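You operate a simulated robot arm through the tools that you are given. There is no shell and no other tool.

Carry out the task below with a simulated two-armed robot. There is one attempt and no reset: what you move stays moved.

JOB
Scrub the mud smear off the meter plate, zero it and test the red sample cup.
Fine: the grey meter; use the green scrub pad and put it back; switch the meter on to zero it; test that cup alone and leave it on the plate. Set down upright: green scrub pad, what you pick out. What is to be rubbed or washed off counts as gone when no trace of it is left.
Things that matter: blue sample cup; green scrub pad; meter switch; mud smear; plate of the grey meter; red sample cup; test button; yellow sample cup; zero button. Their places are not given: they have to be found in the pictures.

Only the result counts: the job must be done as asked and must still hold three seconds after the hand-in. Knocking over, shifting, dropping, spilling or breaking anything else fails it.

ROBOT AND FRAMES
Two 7-joint arms with fingered hands on one trunk that stands fixed in place. Base frame: the origin is at the foot of the trunk, x ahead of it, y to its left, z up; the work surface is at about z = 800. Lengths are in mm, angles in rad, forces in N, time in s.
The left shoulder is at [30, 136, 1205], the right one opposite. Payload 5 kg a hand.
The tool frame of a hand sits at the grasp point between the pads (the TCP): z along the fingers, y along the line on which they close. The tips reach 42 mm beyond it. Largest opening 208 mm; the body of the gripper starts 119 mm behind the TCP. The gripper is a hand of 4 fingers: y runs from the thumb to the fingers, the wrist lies at [0, 0, -332] in the tool frame, and closing takes about 1.5 s.
Orientation is that of the tool frame in the base frame, as a unit quaternion [x, y, z, w]. With the fingers straight down and closing along the base's y, the tool's x points along the base's -x, its y along +y and its z along -z.

CONTROLS
- The arms move only by the tool step_arm. It takes "left_targets", "right_targets" or both (then of equal length, played together; a hand with none holds still); each is a list of rows, each a list of 3 entries, a list of its own where there are three numbers: the shift along the tool's x, y, z in mm, then the turn, a rotation vector about the tool's x, y, z in rad, then the closure, from 0 (fully open) to 1 (shut). In form: [[[tx, ty, tz], [wx, wy, wz], claw], ...]. A call has 1 to 20 rows; each row is the pose to reach, as a shift and turn from the pose commanded when the call began, along the tool's axes at that moment. A row lasts 0.2 s, in which the tool goes at most 50 mm and 0.15 rad; a call with a longer step from one row to the next is refused whole, and so is a gripper value outside its range. Where a pose cannot be reached the arm comes as near as it can. A force on the tool above 40 N (or 10 N above the force at the start of the call, whichever is more), or a blocked arm, ends the call early, and 0.2 s more pass. The fingers move at their own pace (about 72 mm/s each) and stop on an object; they squeeze with about 27 N. The grip force told is the motor's: it shows also when the fingers shut on nothing. Time passes only in rows, and 0.2 s behind the last, so rows that repeat a pose let the fingers close. It gives the time, the measured TCP pose, the force on the tool (base axes), the opening and the grip force at its end, in the units of the frame above (readings bear some noise), with the torque about the TCP (base axes, N m) and any sound that the robot's microphone picked up.
- Cameras (640 x 400 px; columns grow to the right, rows downward): "scene" is now at [42.2, -9.2, 1921.8]; the picture's right is [-0.13, -0.99, 0.00], its down [-0.83, 0.11, -0.55] and it looks along [0.55, -0.07, -0.83] (base axes); focal length 331 px, centre (320, 200). "left" rides on the left gripper at [-101, 0, -145] in its tool frame; the picture's right is [0.00, -1.00, 0.00], its down [0.82, 0.00, -0.57] and it looks along [0.57, 0.00, 0.82] (tool axes); focal length 261 px, centre (320, 200). "right" rides on the right gripper at [101, 0, -145] in its tool frame; the picture's right is [0.00, 1.00, 0.00], its down [-0.82, 0.00, -0.57] and it looks along [-0.57, 0.00, 0.82] (tool axes); focal length 261 px, centre (320, 200).
- camera(camera): a new picture of that camera. The clock stands still meanwhile.
- move_column(by): slides the trunk up (or, below 0, down) by that many mm; the arms and the scene camera ride with it, the base frame stays. It gives what a move gives, with no picture.
- set_grasp(shape, hand): the hand has 4 fingers and takes this shape, open, in about a second: jaw (thumb against the fingers, like two jaws); tri (thumb and two fingers); tip (a fingertip pinch); poke (one finger out to press); point (the index stretched); flat (the hand flat); cup (the hand cupped); fist (a fist). The gripper value then closes the fingers along that shape, each until it touches; the sizes above hold for jaw. It gives what a move gives, with no picture.
- head_to(pan, tilt): turns the head with the scene camera to pan (to the left, within 2.496 rad either way) and tilt (down, from -0.506 to 1.204), counted from straight ahead of the robot. It gives what a move gives.
- probe_pixels(camera, pixels): for up to 12 pixels [column, row] of the newest picture of that camera ("zoom" is the newest enlarged one), the place [x, y, z] in the base frame of the surface seen there, good to about 3 mm. The clock stands still meanwhile.
- enlarge(camera, box): a new picture of the part [left, top, right, bottom] of that camera's present view, enlarged. The clock stands still meanwhile.
- sign_off(): hands the job in; it is judged then, once.

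Unless the task says otherwise, let go and move clear before handing in.

The tools are called after ">>>" by a JSON object that holds its "op" and its "data". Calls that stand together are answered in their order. step_arm: Moves the arms, as the interface text tells. Its arguments: {"type":"object","properties":{"left_targets":{"type":"array"},"right_targets":{"type":"array"}},"required":[]} The other tools are called the same way: move_column (by) slides the trunk up or down; set_grasp (shape, hand) gives the hand a shape; head_to (pan, tilt) turns the head that bears the scene camera; camera (camera) takes a picture; probe_pixels (camera, pixels) gives the place of the surface under pixels of a picture; enlarge (camera, box) takes an enlarged picture of a part of a camera's view; sign_off () hands the job in.

At the start:

```text
clock: 0.0
left_position: [638.8, 128.9, 1061.4]
left_tool_rot: [-0.001, 1.0, 0.0, 0.0]
left_contact_force: [0.7, 0.0, -0.1]
left_ft_torque: [0.0, -0.02, -0.02]
left_opening: 207.6
left_grasp_force: 0.1
left_shape: jaw
right_position: [745.1, -553.3, 1100.8]
right_tool_rot: [0.001, 1.0, -0.001, 0.0]
right_contact_force: [-0.9, -0.2, 0.0]
right_ft_torque: [0.0, -0.01, -0.01]
right_opening: 207.9
right_grasp_force: 0.1
right_shape: jaw
trunk travel left (down, up): [-225.0, 265.0]
head pan, tilt: [-0.133, 0.984]
```

scene: 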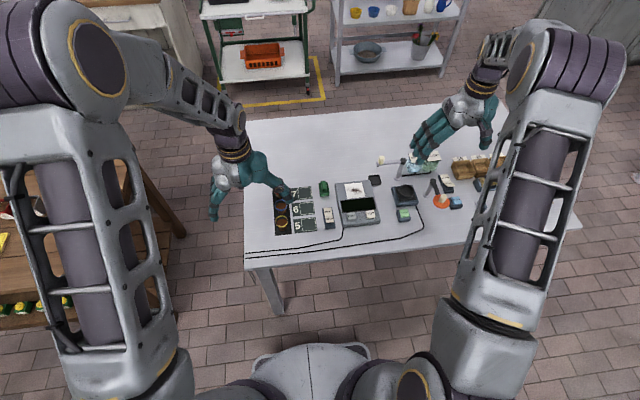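
right: 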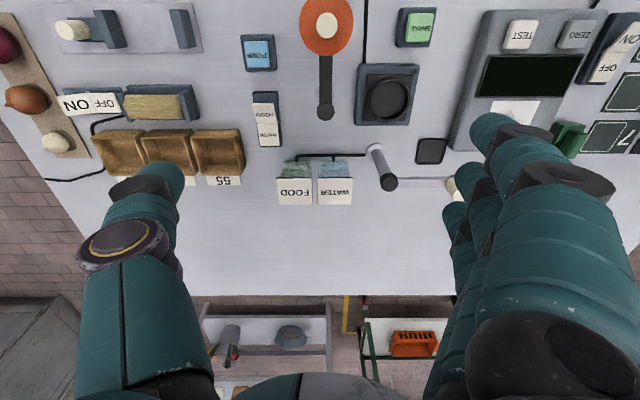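
left: 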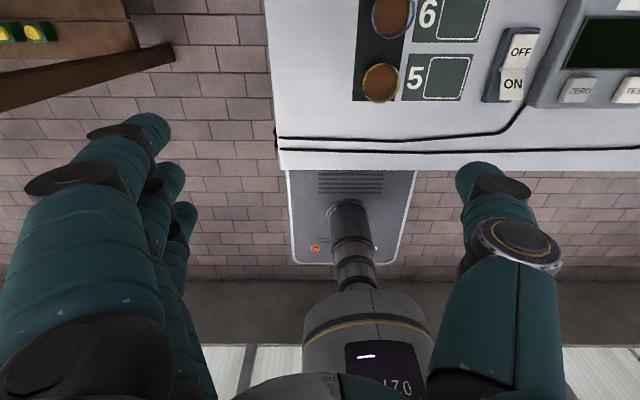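

The scene shows the grey meter near pixel (358,205), with the green pad near (324,188) and the cup rack near (282,210). I'll enlarge these areas to find the details.

>>> {"op": "enlarge", "data": {"camera": "scene", "box": [240, 160, 400, 260]}}

>>> {"op": "enlarge", "data": {"camera": "scene", "box": [360, 130, 520, 230]}}

```text
4.00 times, centred on (320, 210) of scene
```

zoom: 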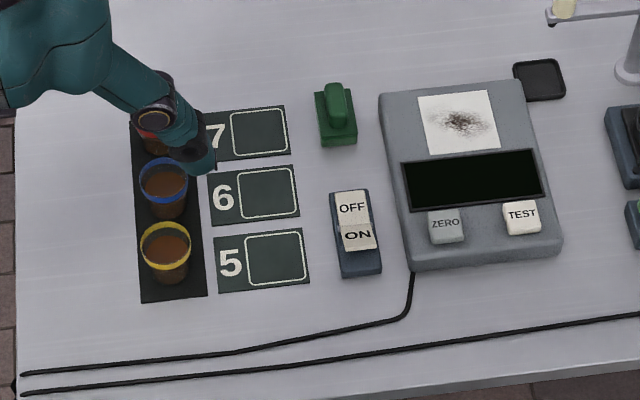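

```text
4.00 times, centred on (440, 180) of scene
```

zoom: 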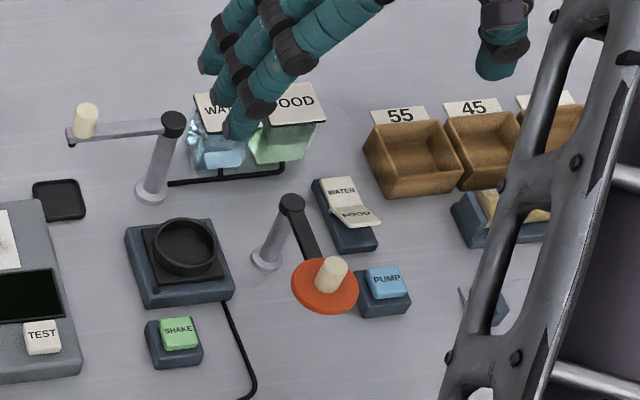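

The left hand covers the third cup (near (160,130) in the first enlarged picture). I'll move it to the left and look again.

>>> {"op": "step_arm", "data": {"left_targets": [[[30, 40, 0], [0, 0, 0], 0], [[60, 80, 0], [0, 0, 0], 0], [[90, 120, 0], [0, 0, 0], 0], [[100, 160, 0], [0, 0, 0], 0], [[100, 200, 0], [0, 0, 0], 0]]}}

>>> {"op": "enlarge", "data": {"camera": "scene", "box": [240, 160, 400, 260]}}

```text
clock: 1.2
left_position: [537.9, 332.0, 1062.1]
left_tool_rot: [0.001, 1.0, -0.001, -0.001]
left_contact_force: [0.5, -0.1, -0.2]
left_ft_torque: [-0.09, -0.02, -0.01]
left_opening: 208.1
left_grasp_force: 0.1
left_shape: jaw
right_position: [745.4, -551.2, 1100.7]
right_tool_rot: [0.0, 1.0, 0.0, 0.0]
right_contact_force: [-0.2, 0.3, 0.6]
right_ft_torque: [-0.15, 0.03, 0.01]
right_opening: 207.9
right_grasp_force: 0.0
right_shape: jaw
trunk travel left (down, up): [-225.0, 265.0]
head pan, tilt: [-0.133, 0.984]
```

```text
4.00 times, centred on (320, 210) of scene
```

zoom: 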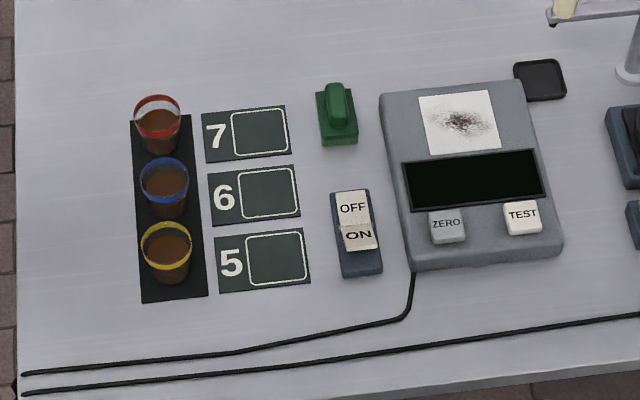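

All three cups are now visible: red at (158,125), blue at (164,185), yellow at (166,250). I'll probe the pixels that matter.

>>> {"op": "probe_pixels", "data": {"camera": "zoom", "pixels": [[337, 95], [338, 135], [320, 120], [420, 97], [495, 92], [430, 153], [501, 147], [460, 122], [446, 224], [522, 213], [352, 208], [357, 238]]}}

>>> {"op": "probe_pixels", "data": {"camera": "zoom", "pixels": [[158, 118], [158, 98], [136, 115], [181, 110], [160, 150], [165, 182], [165, 160], [166, 250], [120, 125], [352, 265], [325, 142], [356, 141]]}}

```text
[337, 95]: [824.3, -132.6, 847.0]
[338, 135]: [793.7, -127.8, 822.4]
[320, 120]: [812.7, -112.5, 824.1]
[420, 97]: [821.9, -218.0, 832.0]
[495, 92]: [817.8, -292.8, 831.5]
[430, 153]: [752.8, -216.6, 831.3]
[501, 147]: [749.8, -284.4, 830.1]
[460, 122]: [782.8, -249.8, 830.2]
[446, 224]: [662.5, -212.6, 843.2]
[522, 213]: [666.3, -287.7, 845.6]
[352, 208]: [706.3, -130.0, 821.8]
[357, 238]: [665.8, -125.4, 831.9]
```

```text
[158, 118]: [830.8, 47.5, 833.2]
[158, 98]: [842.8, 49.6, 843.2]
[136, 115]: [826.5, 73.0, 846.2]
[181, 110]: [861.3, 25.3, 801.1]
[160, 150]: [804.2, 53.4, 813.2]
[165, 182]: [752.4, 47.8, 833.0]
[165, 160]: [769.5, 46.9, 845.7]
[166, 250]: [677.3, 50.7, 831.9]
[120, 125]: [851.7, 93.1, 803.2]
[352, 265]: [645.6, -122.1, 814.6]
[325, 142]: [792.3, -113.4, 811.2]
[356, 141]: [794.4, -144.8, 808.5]
```

The switch's ON side is raised (z 832 against 822), so the meter is off. The plate is about x 750–822, y −217…−290, and the pad is near (810,−130). I'll bring the right hand over for a closer look.

>>> {"op": "step_arm", "data": {"right_targets": [[[6, 42, 5], [0, 0, 0], 0], [[12, 84, 10], [0, 0, 0], 0], [[18, 126, 15], [0, 0, 0], 0], [[24, 168, 20], [0, 0, 0], 0], [[30, 210, 30], [0, 0, 0], 0], [[36, 252, 40], [0, 0, 0], 0], [[45, 294, 50], [0, 0, 0], 0], [[55, 336, 60], [0, 0, 0], 0], [[60, 378, 70], [0, 0, 0], 0], [[60, 400, 80], [0, 0, 0], 0], [[60, 400, 80], [0, 0, 0], 0]]}}

>>> {"op": "camera", "data": {"camera": "right"}}

>>> {"op": "camera", "data": {"camera": "scene"}}

```text
clock: 3.6
left_position: [536.2, 329.4, 1064.0]
left_tool_rot: [0.001, 1.0, 0.001, -0.001]
left_contact_force: [-0.3, 0.0, 0.0]
left_ft_torque: [0.01, 0.01, -0.02]
left_opening: 207.9
left_grasp_force: 0.1
left_shape: jaw
right_position: [682.8, -152.8, 1019.7]
right_tool_rot: [0.0, 1.0, 0.0, -0.001]
right_contact_force: [-0.4, -0.3, 0.0]
right_ft_torque: [0.02, -0.05, -0.01]
right_opening: 207.8
right_grasp_force: 0.0
right_shape: jaw
trunk travel left (down, up): [-225.0, 265.0]
head pan, tilt: [-0.133, 0.984]
```

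```text
taken
```

right: 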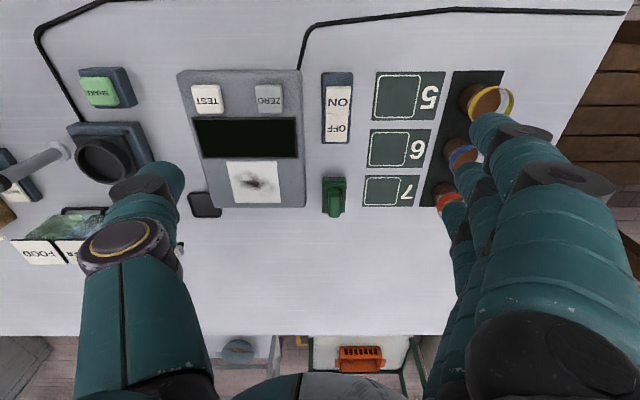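

```text
taken
```

scene: 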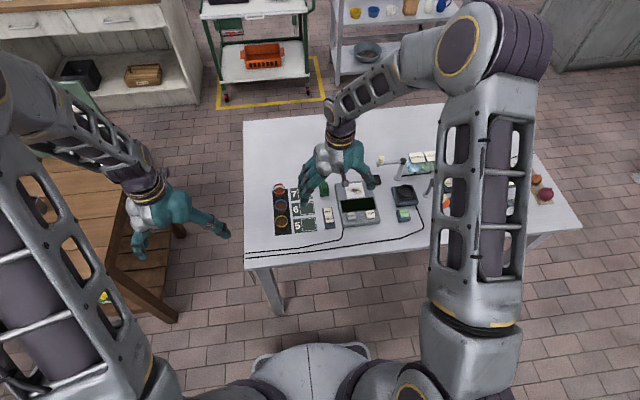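

The right camera shows the pad at (333,195) and the plate at (255,182). I'll enlarge around both for detail.

>>> {"op": "enlarge", "data": {"camera": "right", "box": [190, 80, 382, 200]}}

>>> {"op": "enlarge", "data": {"camera": "right", "box": [288, 150, 384, 210]}}

```text
3.33 times, centred on (286, 140) of right
```

zoom: 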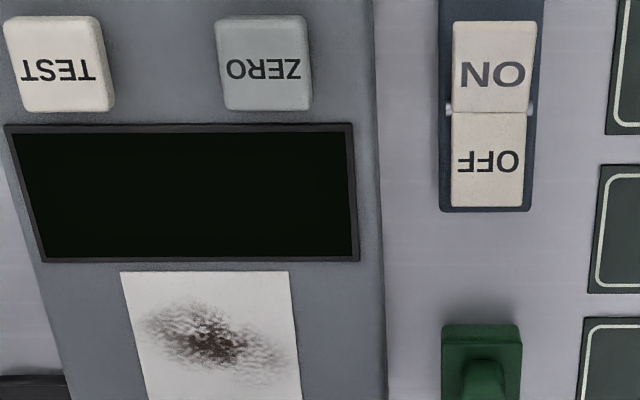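

```text
6.67 times, centred on (336, 180) of right
```

zoom: 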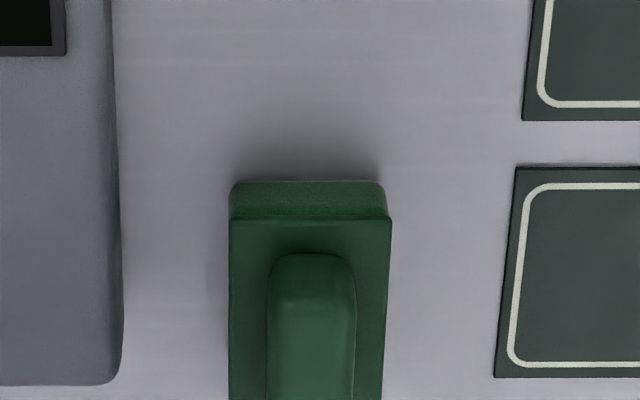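

>>> {"op": "probe_pixels", "data": {"camera": "zoom", "pixels": [[240, 230], [380, 230], [310, 270], [310, 380], [240, 380], [375, 380], [280, 380], [345, 380], [110, 370], [60, 300], [310, 230]]}}

>>> {"op": "enlarge", "data": {"camera": "right", "box": [290, 170, 386, 230]}}

```text
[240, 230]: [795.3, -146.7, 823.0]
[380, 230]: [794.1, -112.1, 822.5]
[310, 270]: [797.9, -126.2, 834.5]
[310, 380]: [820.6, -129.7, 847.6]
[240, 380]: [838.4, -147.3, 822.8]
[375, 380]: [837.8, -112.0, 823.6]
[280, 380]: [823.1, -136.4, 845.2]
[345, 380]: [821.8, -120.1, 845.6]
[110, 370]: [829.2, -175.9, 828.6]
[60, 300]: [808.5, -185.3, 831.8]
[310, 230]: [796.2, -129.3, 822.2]
```

```text
6.67 times, centred on (338, 200) of right
```

zoom: 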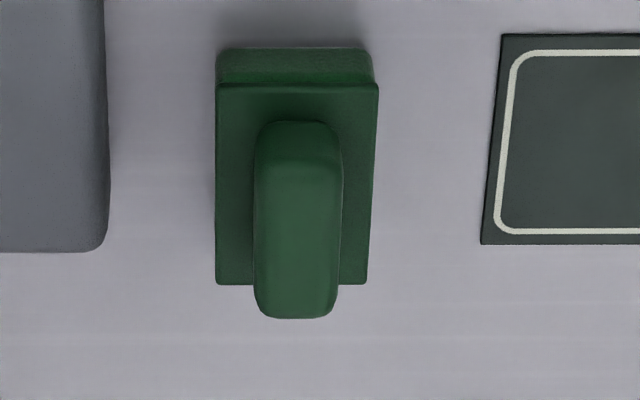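

>>> {"op": "probe_pixels", "data": {"camera": "zoom", "pixels": [[290, 130], [290, 180], [290, 250], [290, 290], [295, 312], [265, 250], [333, 250], [225, 278], [360, 278], [225, 95], [370, 95], [290, 60]]}}

>>> {"op": "enlarge", "data": {"camera": "scene", "box": [300, 170, 348, 200]}}

```text
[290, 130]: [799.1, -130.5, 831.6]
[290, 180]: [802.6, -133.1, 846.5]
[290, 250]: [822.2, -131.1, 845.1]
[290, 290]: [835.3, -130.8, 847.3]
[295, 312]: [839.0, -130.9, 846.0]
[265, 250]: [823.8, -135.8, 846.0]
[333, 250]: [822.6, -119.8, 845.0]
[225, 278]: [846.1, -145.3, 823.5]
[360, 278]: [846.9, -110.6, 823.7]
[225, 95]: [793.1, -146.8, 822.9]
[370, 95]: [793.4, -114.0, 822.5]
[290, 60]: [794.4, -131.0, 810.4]
```

```text
13.33 times, centred on (324, 185) of scene
```

zoom: 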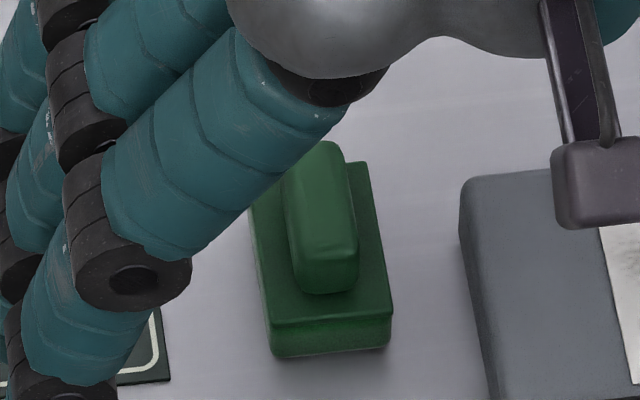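

The pad's base spans x 792–848, y −147…−112, z 800–823. Its handle is at x 799–841, y −138…−119, with its top at z 847. I'll move above it with the fingers partly closed and check how the hand looks.

>>> {"op": "step_arm", "data": {"right_targets": [[[-34, 6, 0], [0, 0, 0], 0.7], [[-68, 12, 0], [0, 0, 0], 0.7], [[-102, 18, 15], [0, 0, 0], 0.7], [[-137, 24, 40], [0, 0, 0], 0.7], [[-137, 24, 60], [0, 0, 0], 0.7], [[-137, 24, 60], [0, 0, 0], 0.7]]}}

>>> {"op": "camera", "data": {"camera": "right"}}

>>> {"op": "enlarge", "data": {"camera": "scene", "box": [280, 130, 408, 210]}}

```text
clock: 5.0
left_position: [537.6, 328.8, 1063.3]
left_tool_rot: [-0.001, 1.0, 0.0, 0.0]
left_contact_force: [-0.3, 0.2, -0.8]
left_ft_torque: [-0.04, 0.03, 0.05]
left_opening: 208.1
left_grasp_force: 0.1
left_shape: jaw
right_position: [820.9, -125.7, 960.0]
right_tool_rot: [0.0, 1.0, 0.0, 0.0]
right_contact_force: [0.1, 0.1, 0.8]
right_ft_torque: [-0.04, 0.04, 0.02]
right_opening: 62.6
right_grasp_force: 0.0
right_shape: jaw
trunk travel left (down, up): [-225.0, 265.0]
head pan, tilt: [-0.133, 0.984]
```

```text
taken
```

right: 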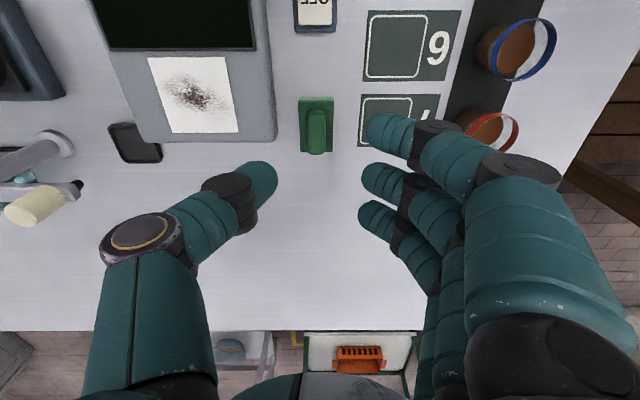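

```text
5.00 times, centred on (344, 170) of scene
```

zoom: 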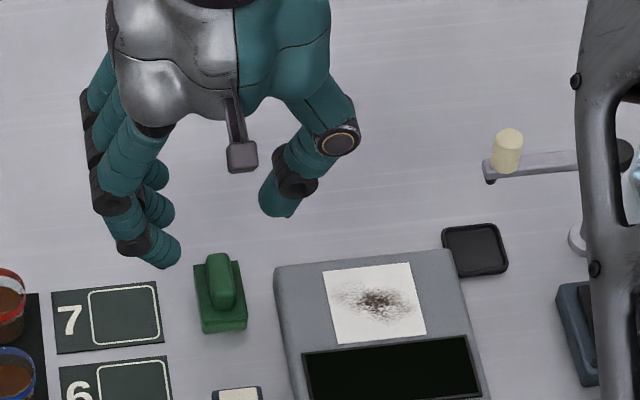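

>>> {"op": "probe_pixels", "data": {"camera": "right", "pixels": [[382, 130], [376, 180], [370, 215], [262, 178], [420, 130], [240, 200]]}}

>>> {"op": "probe_pixels", "data": {"camera": "zoom", "pixels": [[165, 262], [160, 215], [155, 175], [275, 210], [345, 290], [380, 300], [410, 310], [340, 340], [420, 335], [328, 275], [407, 265]]}}

```text
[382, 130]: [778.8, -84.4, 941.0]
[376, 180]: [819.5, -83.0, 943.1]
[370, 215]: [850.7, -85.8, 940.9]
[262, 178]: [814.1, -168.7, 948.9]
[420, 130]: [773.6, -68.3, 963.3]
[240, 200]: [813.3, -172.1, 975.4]
```

```text
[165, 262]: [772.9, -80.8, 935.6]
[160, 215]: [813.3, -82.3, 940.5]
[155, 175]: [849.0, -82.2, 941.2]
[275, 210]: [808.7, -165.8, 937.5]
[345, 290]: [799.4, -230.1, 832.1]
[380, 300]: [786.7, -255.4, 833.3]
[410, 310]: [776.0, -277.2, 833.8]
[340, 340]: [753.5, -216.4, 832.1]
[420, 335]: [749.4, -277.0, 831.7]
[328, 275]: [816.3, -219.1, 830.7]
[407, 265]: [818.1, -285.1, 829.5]
```

Jaw puts three fingers about 37 mm apart in x, while the handle is only 42 mm long. I'll check whether the "tri" shape fits the handle better.

>>> {"op": "set_grasp", "data": {"hand": "right", "shape": "tri"}}

>>> {"op": "step_arm", "data": {"right_targets": [[[0, 0, 0], [0, 0, 0], 0.6], [[0, 0, 0], [0, 0, 0], 0.6], [[0, 0, 0], [0, 0, 0], 0.6], [[0, 0, 0], [0, 0, 0], 0.6], [[0, 0, 0], [0, 0, 0], 0.6]]}}

>>> {"op": "camera", "data": {"camera": "right"}}

>>> {"op": "enlarge", "data": {"camera": "scene", "box": [280, 130, 408, 210]}}

```text
clock: 5.9
left_position: [537.4, 329.3, 1062.5]
left_tool_rot: [0.0, 1.0, -0.001, 0.0]
left_contact_force: [0.0, 0.7, 1.0]
left_ft_torque: [-0.02, 0.0, 0.01]
left_opening: 207.7
left_grasp_force: 0.1
left_shape: jaw
right_position: [819.6, -126.1, 959.2]
right_tool_rot: [0.001, 1.0, 0.001, 0.0]
right_contact_force: [0.1, -0.3, 0.5]
right_ft_torque: [-0.02, 0.05, 0.0]
right_opening: 207.7
right_grasp_force: 0.0
right_shape: tri
trunk travel left (down, up): [-225.0, 265.0]
head pan, tilt: [-0.133, 0.984]
```

```text
clock: 7.1
left_position: [538.1, 329.5, 1063.5]
left_tool_rot: [0.0, 1.0, 0.0, 0.0]
left_contact_force: [0.5, -0.5, -0.1]
left_ft_torque: [0.01, 0.02, 0.0]
left_opening: 208.1
left_grasp_force: 0.0
left_shape: jaw
right_position: [819.8, -127.2, 960.4]
right_tool_rot: [0.0, 1.0, 0.0, -0.001]
right_contact_force: [-0.4, 0.4, -0.6]
right_ft_torque: [-0.02, 0.02, -0.02]
right_opening: 84.3
right_grasp_force: 0.2
right_shape: tri
trunk travel left (down, up): [-225.0, 265.0]
head pan, tilt: [-0.133, 0.984]
```

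```text
taken
```

right: 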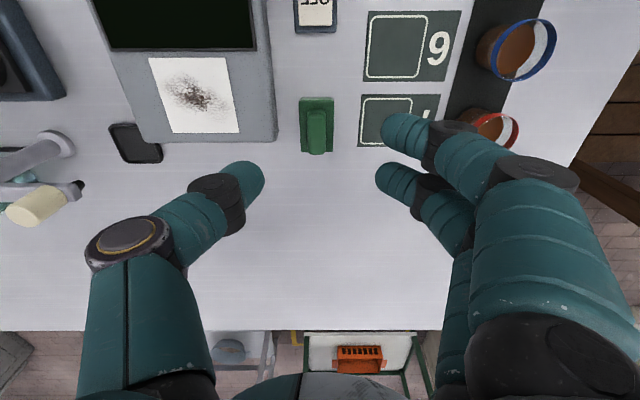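

```text
5.00 times, centred on (344, 170) of scene
```

zoom: 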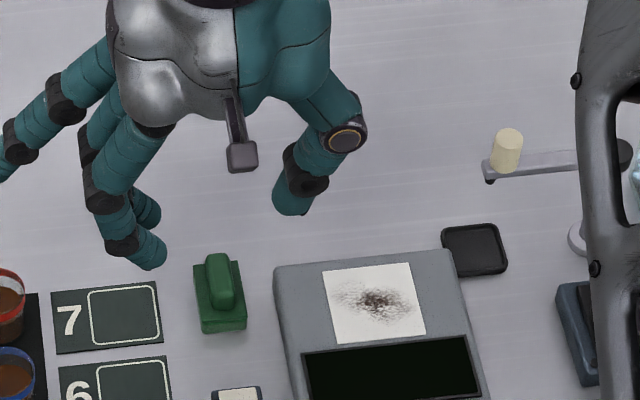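

Tri is asymmetric, with fingers at x≈778 and 815 and the third splayed out. I'll look at "tip" as well before choosing.

>>> {"op": "set_grasp", "data": {"hand": "right", "shape": "tip"}}

>>> {"op": "step_arm", "data": {"right_targets": [[[0, 0, 0], [0, 0, 0], 0.7], [[0, 0, 0], [0, 0, 0], 0.7], [[0, 0, 0], [0, 0, 0], 0.7], [[0, 0, 0], [0, 0, 0], 0.7], [[0, 0, 0], [0, 0, 0], 0.7]]}}

>>> {"op": "camera", "data": {"camera": "right"}}

>>> {"op": "enlarge", "data": {"camera": "scene", "box": [280, 130, 408, 210]}}

```text
clock: 8.0
left_position: [537.1, 328.6, 1063.2]
left_tool_rot: [0.0, 1.0, 0.0, 0.001]
left_contact_force: [-0.4, -0.1, 0.2]
left_ft_torque: [0.0, 0.02, 0.01]
left_opening: 207.9
left_grasp_force: 0.0
left_shape: jaw
right_position: [820.9, -125.9, 960.1]
right_tool_rot: [0.0, 1.0, 0.0, 0.0]
right_contact_force: [0.6, -0.4, -0.1]
right_ft_torque: [0.0, 0.02, -0.02]
right_opening: 207.8
right_grasp_force: 0.0
right_shape: tip
trunk travel left (down, up): [-225.0, 265.0]
head pan, tilt: [-0.133, 0.984]
```

```text
clock: 9.2
left_position: [538.1, 330.0, 1062.7]
left_tool_rot: [0.001, 1.0, -0.001, 0.001]
left_contact_force: [0.2, 0.0, -0.1]
left_ft_torque: [0.01, 0.04, 0.04]
left_opening: 208.0
left_grasp_force: 0.0
left_shape: jaw
right_position: [820.6, -126.8, 960.6]
right_tool_rot: [0.001, 1.0, 0.0, 0.001]
right_contact_force: [0.4, 0.0, 0.1]
right_ft_torque: [0.0, 0.0, 0.01]
right_opening: 62.9
right_grasp_force: 0.0
right_shape: tip
trunk travel left (down, up): [-225.0, 265.0]
head pan, tilt: [-0.133, 0.984]
```

```text
taken
```

right: 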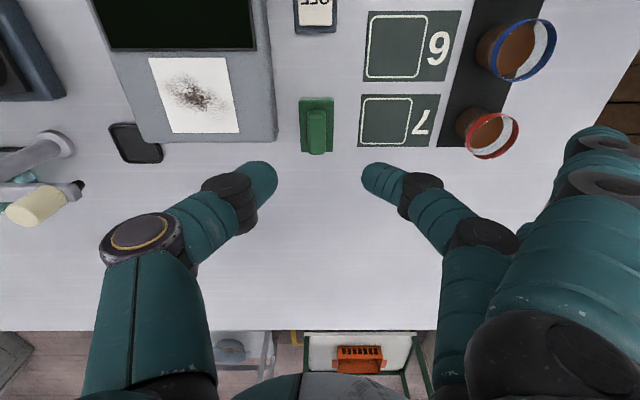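

```text
5.00 times, centred on (344, 170) of scene
```

zoom: 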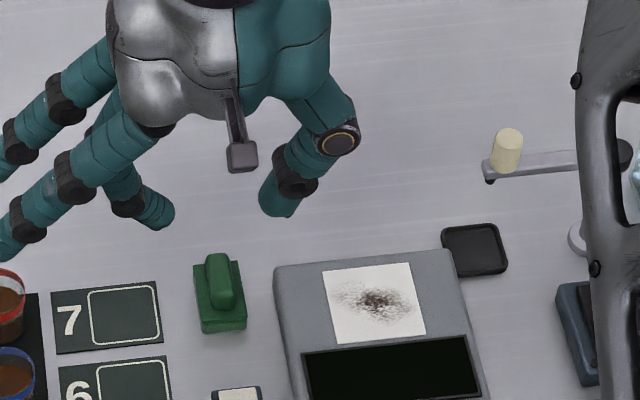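

>>> {"op": "probe_pixels", "data": {"camera": "zoom", "pixels": [[5, 248], [30, 215], [5, 172], [75, 180], [160, 215], [280, 205]]}}

>>> {"op": "enlarge", "data": {"camera": "scene", "box": [240, 110, 400, 210]}}

```text
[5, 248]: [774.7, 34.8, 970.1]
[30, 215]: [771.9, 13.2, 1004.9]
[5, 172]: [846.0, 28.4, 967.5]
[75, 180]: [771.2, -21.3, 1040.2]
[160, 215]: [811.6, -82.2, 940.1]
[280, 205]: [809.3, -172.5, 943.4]
```

```text
4.00 times, centred on (320, 160) of scene
```

zoom: 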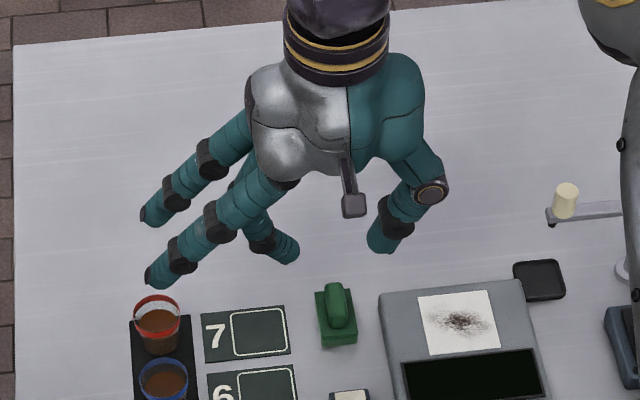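

"Tip" leaves the two spare fingers reaching out over the cups, so I'll go back to jaw, whose middle finger and thumb line up on the handle. I'll close it to about 50 mm and go down.

>>> {"op": "set_grasp", "data": {"hand": "right", "shape": "jaw"}}

>>> {"op": "step_arm", "data": {"right_targets": [[[0, -2, 0], [0, 0, 0], 0.75], [[0, -2, 0], [0, 0, 0], 0.75], [[0, -2, 0], [0, 0, 0], 0.75], [[0, -2, 0], [0, 0, 0], 0.75], [[0, -2, 0], [0, 0, 0], 0.75], [[0, -2, 30], [0, 0, 0], 0.75], [[0, -2, 60], [0, 0, 0], 0.75], [[0, -2, 60], [0, 0, 0], 0.75]]}}

>>> {"op": "camera", "data": {"camera": "right"}}

>>> {"op": "enlarge", "data": {"camera": "scene", "box": [280, 130, 408, 210]}}

```text
clock: 10.1
left_position: [537.4, 328.9, 1062.7]
left_tool_rot: [0.0, 1.0, 0.0, 0.0]
left_contact_force: [0.1, -0.2, -0.3]
left_ft_torque: [0.02, 0.02, -0.03]
left_opening: 207.8
left_grasp_force: 0.0
left_shape: jaw
right_position: [820.9, -126.3, 959.7]
right_tool_rot: [0.0, 1.0, 0.0, 0.0]
right_contact_force: [-0.9, -0.1, 0.0]
right_ft_torque: [0.04, -0.01, 0.02]
right_opening: 208.1
right_grasp_force: 0.0
right_shape: jaw
trunk travel left (down, up): [-225.0, 265.0]
head pan, tilt: [-0.133, 0.984]
```

```text
clock: 11.9
left_position: [537.3, 329.4, 1063.4]
left_tool_rot: [0.0, 1.0, -0.001, 0.0]
left_contact_force: [-0.8, -0.1, 1.2]
left_ft_torque: [-0.03, -0.03, 0.03]
left_opening: 207.9
left_grasp_force: 0.2
left_shape: jaw
right_position: [819.9, -132.0, 898.5]
right_tool_rot: [0.0, 1.0, 0.0, -0.001]
right_contact_force: [1.2, 0.0, 0.1]
right_ft_torque: [0.0, -0.03, -0.03]
right_opening: 52.6
right_grasp_force: 0.1
right_shape: jaw
trunk travel left (down, up): [-225.0, 265.0]
head pan, tilt: [-0.133, 0.984]
```

```text
taken
```

right: 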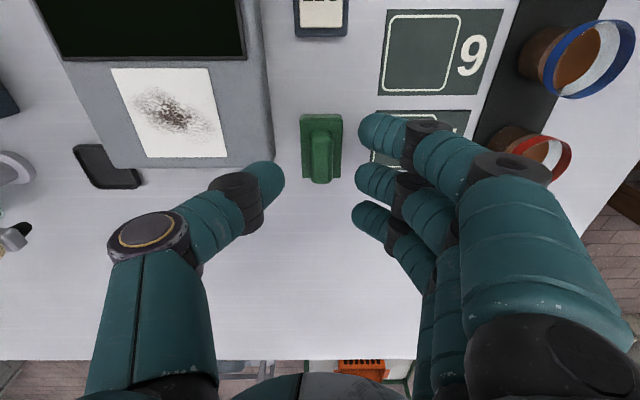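

```text
5.00 times, centred on (344, 170) of scene
```

zoom: 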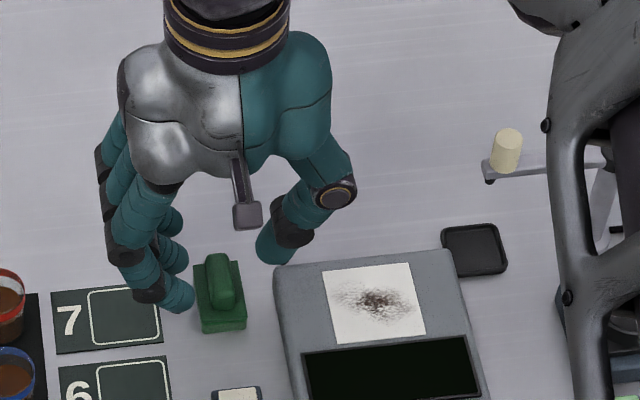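

>>> {"op": "probe_pixels", "data": {"camera": "right", "pixels": [[275, 185], [268, 172], [365, 135], [362, 180], [358, 215], [320, 160], [310, 160], [330, 160]]}}

>>> {"op": "step_arm", "data": {"right_targets": [[[0, 0, 0], [0, 0, 0], 0.75]]}}

```text
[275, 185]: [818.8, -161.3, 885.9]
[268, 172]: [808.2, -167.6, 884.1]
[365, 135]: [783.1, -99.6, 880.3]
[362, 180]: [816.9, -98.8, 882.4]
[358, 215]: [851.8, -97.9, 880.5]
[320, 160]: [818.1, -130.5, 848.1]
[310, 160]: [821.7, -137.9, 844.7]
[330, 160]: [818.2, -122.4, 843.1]
```

```text
clock: 12.3
left_position: [538.0, 328.8, 1064.4]
left_tool_rot: [0.001, 1.0, 0.0, 0.0]
left_contact_force: [-0.4, 0.1, 0.0]
left_ft_torque: [-0.03, 0.02, 0.0]
left_opening: 207.9
left_grasp_force: 0.1
left_shape: jaw
right_position: [819.3, -131.9, 899.0]
right_tool_rot: [0.0, 1.0, 0.0, 0.001]
right_contact_force: [0.6, -0.2, 0.4]
right_ft_torque: [0.01, 0.03, 0.02]
right_opening: 52.6
right_grasp_force: 0.0
right_shape: jaw
trunk travel left (down, up): [-225.0, 265.0]
head pan, tilt: [-0.133, 0.984]
```

The hand is centred at y≈−132 and the handle at ≈−129.5. I'll shift 2 mm, go down 29 mm and close on the handle.

>>> {"op": "step_arm", "data": {"right_targets": [[[0, 2, 10], [0, 0, 0], 0.75], [[0, 2, 20], [0, 0, 0], 0.75], [[0, 2, 29], [0, 0, 0], 0.75], [[0, 2, 29], [0, 0, 0], 0.75]]}}

>>> {"op": "enlarge", "data": {"camera": "right", "box": [224, 80, 416, 200]}}

>>> {"op": "enlarge", "data": {"camera": "scene", "box": [280, 150, 376, 210]}}

```text
clock: 13.3
left_position: [536.6, 329.3, 1064.0]
left_tool_rot: [0.0, 1.0, 0.0, 0.0]
left_contact_force: [-0.1, 0.0, 0.6]
left_ft_torque: [0.02, 0.02, 0.0]
left_opening: 208.2
left_grasp_force: 0.1
left_shape: jaw
right_position: [820.7, -127.8, 873.1]
right_tool_rot: [0.0, 1.0, 0.0, 0.0]
right_contact_force: [-1.1, -0.5, 0.6]
right_ft_torque: [0.04, -0.03, -0.02]
right_opening: 52.3
right_grasp_force: 0.0
right_shape: jaw
trunk travel left (down, up): [-225.0, 265.0]
head pan, tilt: [-0.133, 0.984]
```

```text
3.33 times, centred on (320, 140) of right
```

zoom: 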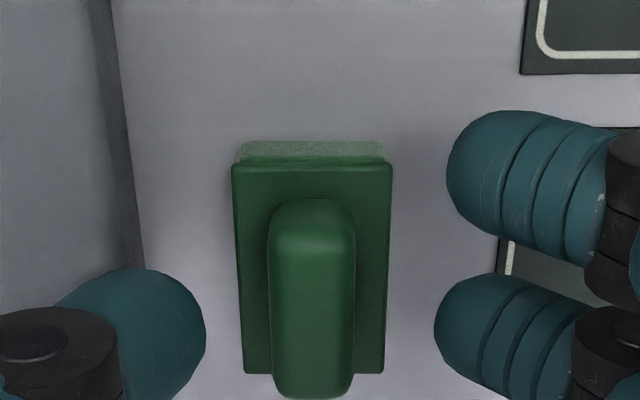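

```text
6.67 times, centred on (328, 180) of scene
```

zoom: 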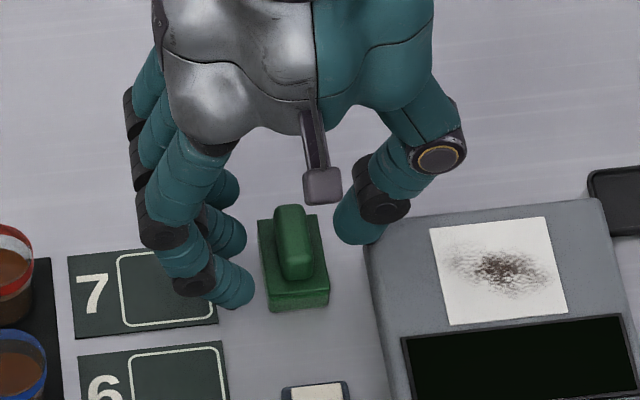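

The hand is centred on the handle with the tips at about z 830. I'll lower it a few more millimetres and close.

>>> {"op": "step_arm", "data": {"right_targets": [[[0, 0, 3], [0, 0, 0], 0.75], [[0, 0, 3], [0, 0, 0], 0.82], [[0, 0, 3], [0, 0, 0], 0.9], [[0, 0, 3], [0, 0, 0], 1], [[0, 0, 3], [0, 0, 0], 1], [[0, 0, 3], [0, 0, 0], 1], [[0, 0, 3], [0, 0, 0], 1]]}}

>>> {"op": "enlarge", "data": {"camera": "right", "box": [224, 80, 416, 200]}}

>>> {"op": "enlarge", "data": {"camera": "scene", "box": [280, 150, 376, 210]}}

```text
clock: 14.9
left_position: [537.8, 329.2, 1065.5]
left_tool_rot: [0.001, 1.0, 0.0, 0.0]
left_contact_force: [0.0, 0.1, -0.3]
left_ft_torque: [0.0, -0.03, -0.03]
left_opening: 208.0
left_grasp_force: 0.1
left_shape: jaw
right_position: [820.9, -128.1, 868.8]
right_tool_rot: [0.0, 1.0, 0.0, 0.001]
right_contact_force: [-0.5, -0.4, 7.4]
right_ft_torque: [0.09, 0.01, 0.0]
right_opening: 2.6
right_grasp_force: 26.5
right_shape: jaw
trunk travel left (down, up): [-225.0, 265.0]
head pan, tilt: [-0.133, 0.984]
```

```text
3.33 times, centred on (320, 140) of right
```

zoom: 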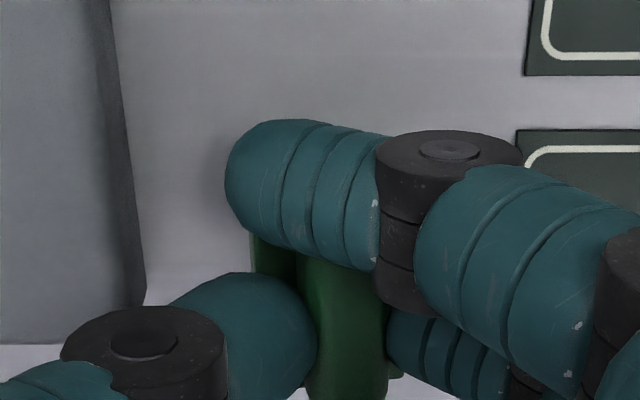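

```text
6.67 times, centred on (328, 180) of scene
```

zoom: 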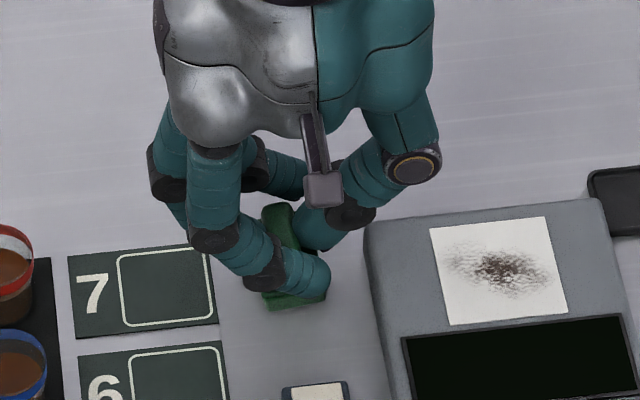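

The thumb and middle finger have the handle (grip force 26.5). The outer fingers closed past its ends. I'll lift a little and check the hold.

>>> {"op": "step_arm", "data": {"right_targets": [[[0, 0, -5], [0, 0, 0], 1], [[0, 0, -20], [0, 0, 0], 1], [[0, 0, -40], [0, 0, 0], 1], [[0, 0, -40], [0, 0, 0], 1]]}}

>>> {"op": "enlarge", "data": {"camera": "right", "box": [224, 80, 416, 200]}}

>>> {"op": "enlarge", "data": {"camera": "scene", "box": [280, 150, 376, 210]}}

>>> {"op": "camera", "data": {"camera": "left"}}

```text
clock: 15.9
left_position: [538.2, 329.0, 1063.2]
left_tool_rot: [0.0, 1.0, 0.0, 0.0]
left_contact_force: [0.4, 0.0, 0.1]
left_ft_torque: [0.01, 0.02, 0.01]
left_opening: 207.9
left_grasp_force: 0.1
left_shape: jaw
right_position: [821.1, -128.0, 908.5]
right_tool_rot: [-0.001, 1.0, 0.0, 0.0]
right_contact_force: [0.5, -0.3, -0.3]
right_ft_torque: [-0.02, 0.0, 0.0]
right_opening: 2.1
right_grasp_force: 26.9
right_shape: jaw
trunk travel left (down, up): [-225.0, 265.0]
head pan, tilt: [-0.133, 0.984]
```

```text
3.33 times, centred on (320, 140) of right
```

zoom: 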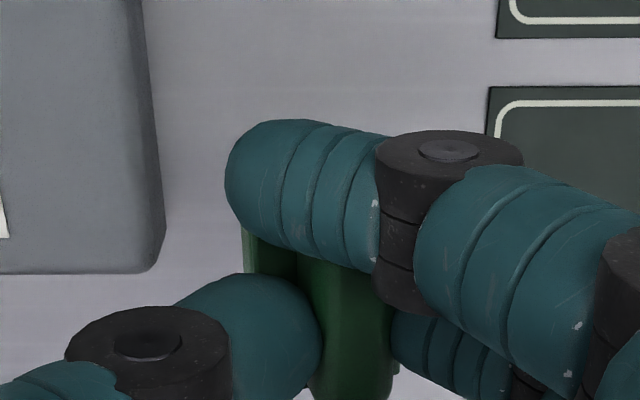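

```text
6.67 times, centred on (328, 180) of scene
```

zoom: 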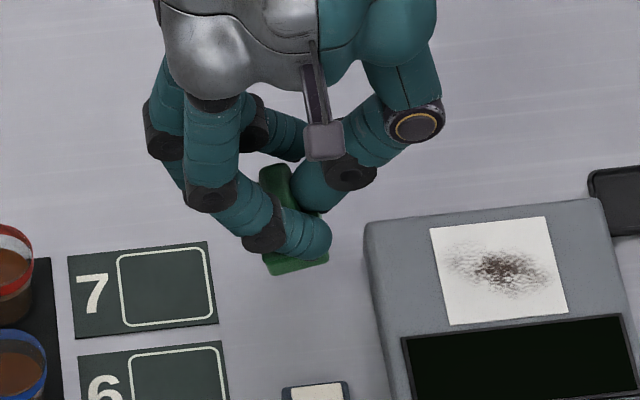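

```text
taken
```

left: 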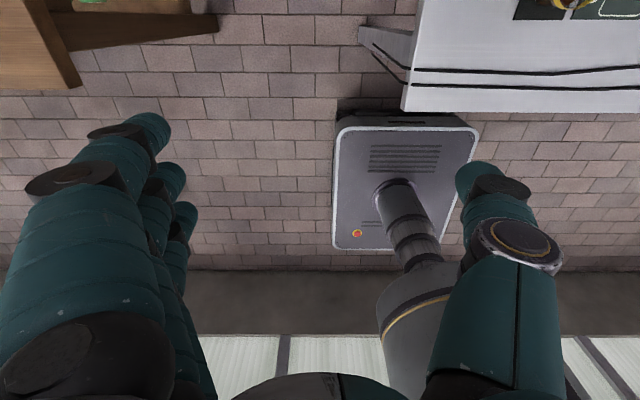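

The pad came up with the hand. Before moving over the plate I'll check the nearby post and knob for clearance, and probe the smear's extent.

>>> {"op": "enlarge", "data": {"camera": "scene", "box": [330, 130, 426, 190]}}

```text
6.67 times, centred on (378, 160) of scene
```

zoom: 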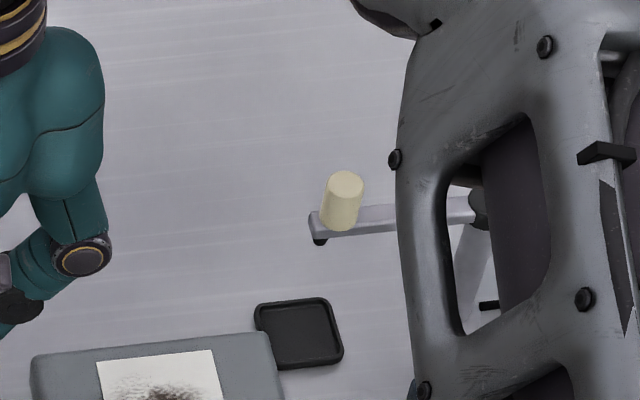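

>>> {"op": "probe_pixels", "data": {"camera": "zoom", "pixels": [[345, 182], [345, 215], [318, 232], [315, 215], [400, 215], [470, 260], [340, 345], [112, 392], [190, 390], [150, 370], [480, 200]]}}

>>> {"op": "enlarge", "data": {"camera": "scene", "box": [324, 170, 388, 210]}}

```text
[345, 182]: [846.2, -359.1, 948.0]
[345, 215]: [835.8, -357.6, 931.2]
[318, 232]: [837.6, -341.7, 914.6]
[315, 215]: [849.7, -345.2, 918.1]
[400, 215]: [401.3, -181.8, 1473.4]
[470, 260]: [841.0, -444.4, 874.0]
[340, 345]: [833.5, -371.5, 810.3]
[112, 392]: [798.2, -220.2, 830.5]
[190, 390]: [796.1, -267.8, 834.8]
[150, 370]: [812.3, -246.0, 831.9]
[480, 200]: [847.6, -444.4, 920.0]
```

```text
10.00 times, centred on (356, 190) of scene
```

zoom: 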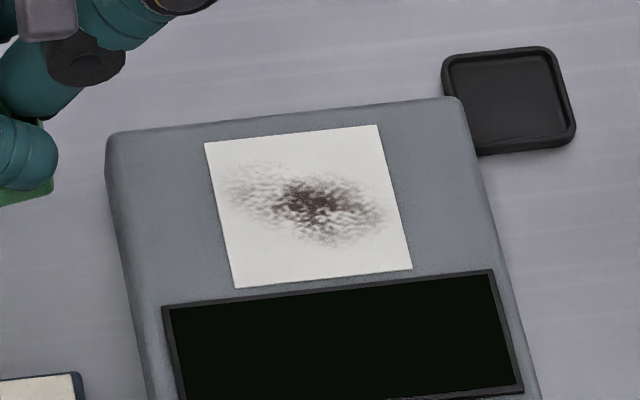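

>>> {"op": "probe_pixels", "data": {"camera": "zoom", "pixels": [[228, 180], [250, 165], [385, 215], [340, 243], [310, 200], [280, 180], [207, 144], [378, 127], [235, 286], [410, 268], [112, 140], [462, 105]]}}

```text
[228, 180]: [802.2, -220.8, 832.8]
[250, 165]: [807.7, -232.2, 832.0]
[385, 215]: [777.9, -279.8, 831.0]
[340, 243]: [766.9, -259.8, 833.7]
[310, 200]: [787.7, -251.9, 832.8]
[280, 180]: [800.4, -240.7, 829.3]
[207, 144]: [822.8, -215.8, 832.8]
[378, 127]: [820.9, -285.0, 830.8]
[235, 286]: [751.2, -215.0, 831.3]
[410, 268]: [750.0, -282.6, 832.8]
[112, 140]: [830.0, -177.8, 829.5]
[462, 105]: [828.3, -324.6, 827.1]
```

The smear spans x 765–808, y −220…−281, z≈832. I'll carry the pad over to (787,−250) and lower it onto the plate.

>>> {"op": "step_arm", "data": {"right_targets": [[[0, 0, -20], [0, 0, 0], 1], [[8, -31, -20], [0, 0, 0], 1], [[17, -62, -20], [0, 0, 0], 1], [[25, -93, -20], [0, 0, 0], 1], [[34, -122, -20], [0, 0, 0], 1], [[34, -122, -10], [0, 0, 0], 1], [[34, -122, 0], [0, 0, 0], 1], [[34, -122, 5], [0, 0, 0], 1], [[34, -122, 8], [0, 0, 0], 1], [[34, -122, 8], [0, 0, 0], 1]]}}

>>> {"op": "enlarge", "data": {"camera": "scene", "box": [308, 150, 404, 210]}}

>>> {"op": "enlarge", "data": {"camera": "right", "box": [224, 80, 416, 200]}}

```text
clock: 18.1
left_position: [537.0, 329.4, 1063.4]
left_tool_rot: [0.0, 1.0, 0.0, 0.0]
left_contact_force: [0.3, 0.7, -0.5]
left_ft_torque: [-0.03, 0.01, 0.04]
left_opening: 208.1
left_grasp_force: 0.1
left_shape: jaw
right_position: [788.8, -250.0, 902.0]
right_tool_rot: [0.0, 1.0, 0.0, 0.001]
right_contact_force: [-0.3, -2.2, 8.9]
right_ft_torque: [0.02, 0.01, 0.02]
right_opening: 2.4
right_grasp_force: 27.2
right_shape: jaw
trunk travel left (down, up): [-225.0, 265.0]
head pan, tilt: [-0.133, 0.984]
```

```text
6.67 times, centred on (356, 180) of scene
```

zoom: 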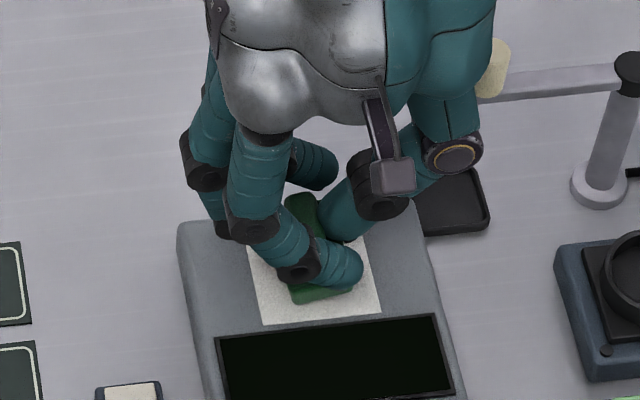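

```text
3.33 times, centred on (320, 140) of right
```

zoom: 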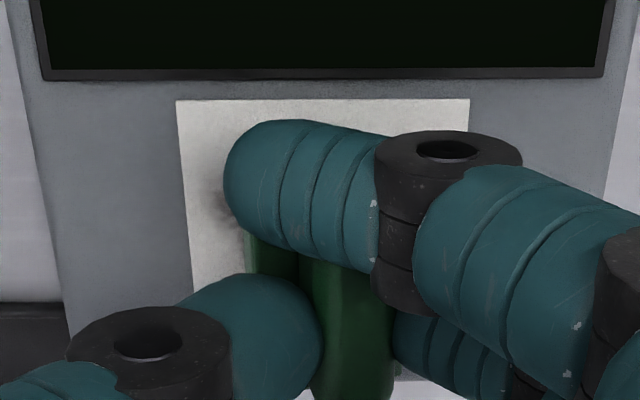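

The pad is pressing on the plate at about 9 N. I'll scrub across in y, ±18 mm.

>>> {"op": "step_arm", "data": {"right_targets": [[[0, 9, 0], [0, 0, 0], 1], [[0, 18, 0], [0, 0, 0], 1], [[0, 9, 0], [0, 0, 0], 1], [[0, 0, 0], [0, 0, 0], 1], [[0, -9, 0], [0, 0, 0], 1], [[0, -18, 0], [0, 0, 0], 1], [[0, -9, 0], [0, 0, 0], 1], [[0, 0, 0], [0, 0, 0], 1], [[0, 9, 0], [0, 0, 0], 1], [[0, 18, 0], [0, 0, 0], 1], [[8, 18, 0], [0, 0, 0], 1], [[8, 9, 0], [0, 0, 0], 1], [[8, 0, 0], [0, 0, 0], 1], [[8, -9, 0], [0, 0, 0], 1], [[8, -18, 0], [0, 0, 0], 1], [[-4, -18, 0], [0, 0, 0], 1], [[-4, -9, 0], [0, 0, 0], 1], [[-4, 0, 0], [0, 0, 0], 1], [[-4, 9, 0], [0, 0, 0], 1], [[-4, 18, 0], [0, 0, 0], 1]]}}

>>> {"op": "enlarge", "data": {"camera": "scene", "box": [308, 150, 404, 210]}}

>>> {"op": "enlarge", "data": {"camera": "right", "box": [224, 80, 416, 200]}}

```text
clock: 22.3
left_position: [538.5, 329.5, 1064.2]
left_tool_rot: [0.0, 1.0, 0.0, 0.0]
left_contact_force: [0.3, 0.4, -0.4]
left_ft_torque: [-0.02, 0.02, 0.04]
left_opening: 208.0
left_grasp_force: 0.1
left_shape: jaw
right_position: [793.7, -233.0, 901.1]
right_tool_rot: [0.0, 1.0, 0.0, 0.0]
right_contact_force: [-0.7, -0.3, 1.7]
right_ft_torque: [0.02, -0.01, 0.01]
right_opening: 2.3
right_grasp_force: 27.0
right_shape: jaw
trunk travel left (down, up): [-225.0, 265.0]
head pan, tilt: [-0.133, 0.984]
```

```text
6.67 times, centred on (356, 180) of scene
```

zoom: 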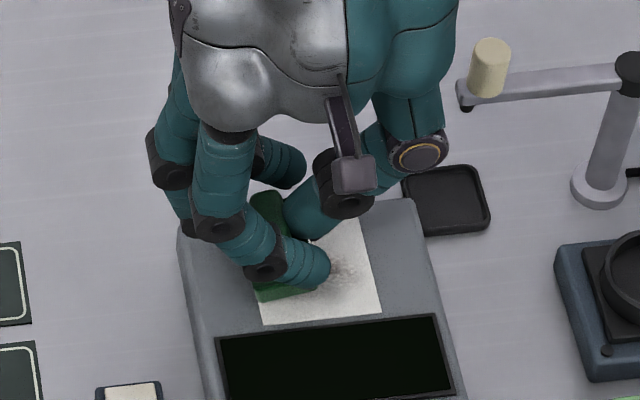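

```text
3.33 times, centred on (320, 140) of right
```

zoom: 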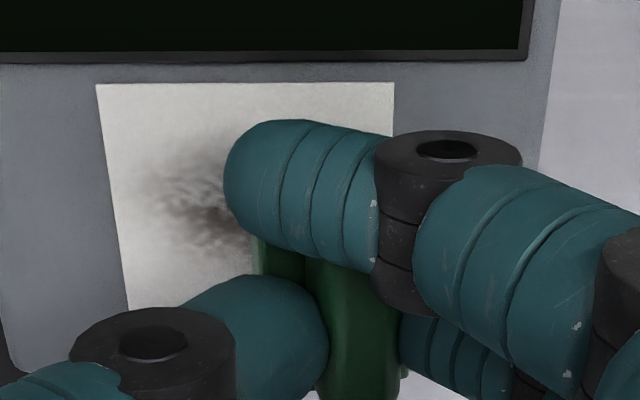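

The smear is fading but still shows, and the force has dropped to 1.7 N. I'll press slightly deeper and go further to the −y side.

>>> {"op": "step_arm", "data": {"right_targets": [[[-3, 0, 1], [0, 0, 0], 1], [[2, -9, 2], [0, 0, 0], 1], [[2, -18, 2], [0, 0, 0], 1], [[2, -27, 2], [0, 0, 0], 1], [[2, -36, 2], [0, 0, 0], 1], [[2, -41, 2], [0, 0, 0], 1], [[2, -32, 2], [0, 0, 0], 1], [[2, -23, 2], [0, 0, 0], 1], [[2, -14, 2], [0, 0, 0], 1], [[2, -5, 2], [0, 0, 0], 1], [[10, -5, 2], [0, 0, 0], 1], [[10, -14, 2], [0, 0, 0], 1], [[10, -23, 2], [0, 0, 0], 1], [[10, -32, 2], [0, 0, 0], 1], [[10, -41, 2], [0, 0, 0], 1], [[2, -41, 2], [0, 0, 0], 1], [[2, -32, 2], [0, 0, 0], 1], [[2, -23, 2], [0, 0, 0], 1], [[2, -14, 2], [0, 0, 0], 1], [[2, -5, 2], [0, 0, 0], 1]]}}

>>> {"op": "enlarge", "data": {"camera": "scene", "box": [308, 150, 404, 210]}}

>>> {"op": "enlarge", "data": {"camera": "right", "box": [224, 80, 416, 200]}}

```text
clock: 26.5
left_position: [538.1, 329.6, 1063.1]
left_tool_rot: [0.0, 1.0, 0.0, -0.001]
left_contact_force: [0.2, 1.0, -0.1]
left_ft_torque: [-0.03, -0.05, -0.07]
left_opening: 208.0
left_grasp_force: 0.0
left_shape: jaw
right_position: [792.3, -237.8, 899.0]
right_tool_rot: [-0.001, 1.0, 0.0, 0.001]
right_contact_force: [0.1, -1.2, 3.9]
right_ft_torque: [0.05, -0.02, 0.01]
right_opening: 2.5
right_grasp_force: 26.9
right_shape: jaw
trunk travel left (down, up): [-225.0, 265.0]
head pan, tilt: [-0.133, 0.984]
```

```text
6.67 times, centred on (356, 180) of scene
```

zoom: 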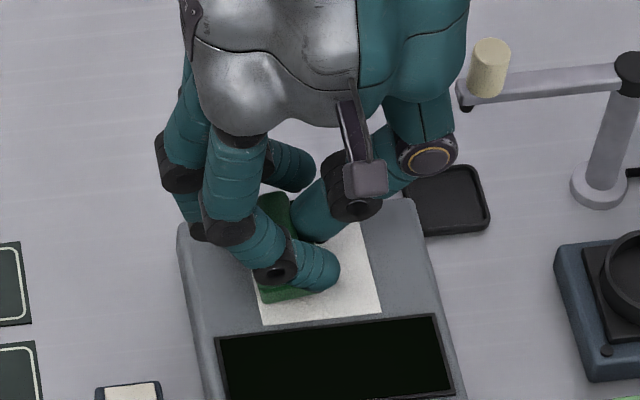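

```text
3.33 times, centred on (320, 140) of right
```

zoom: 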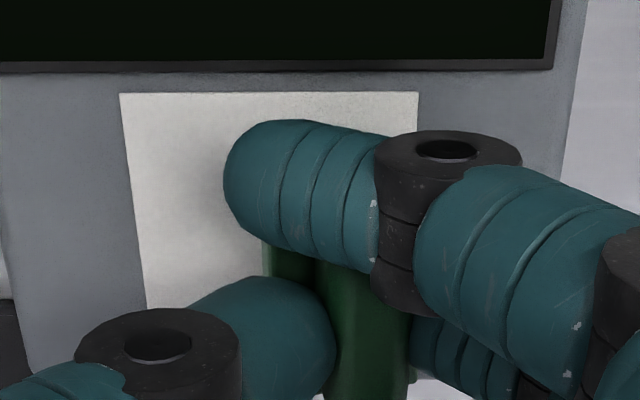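

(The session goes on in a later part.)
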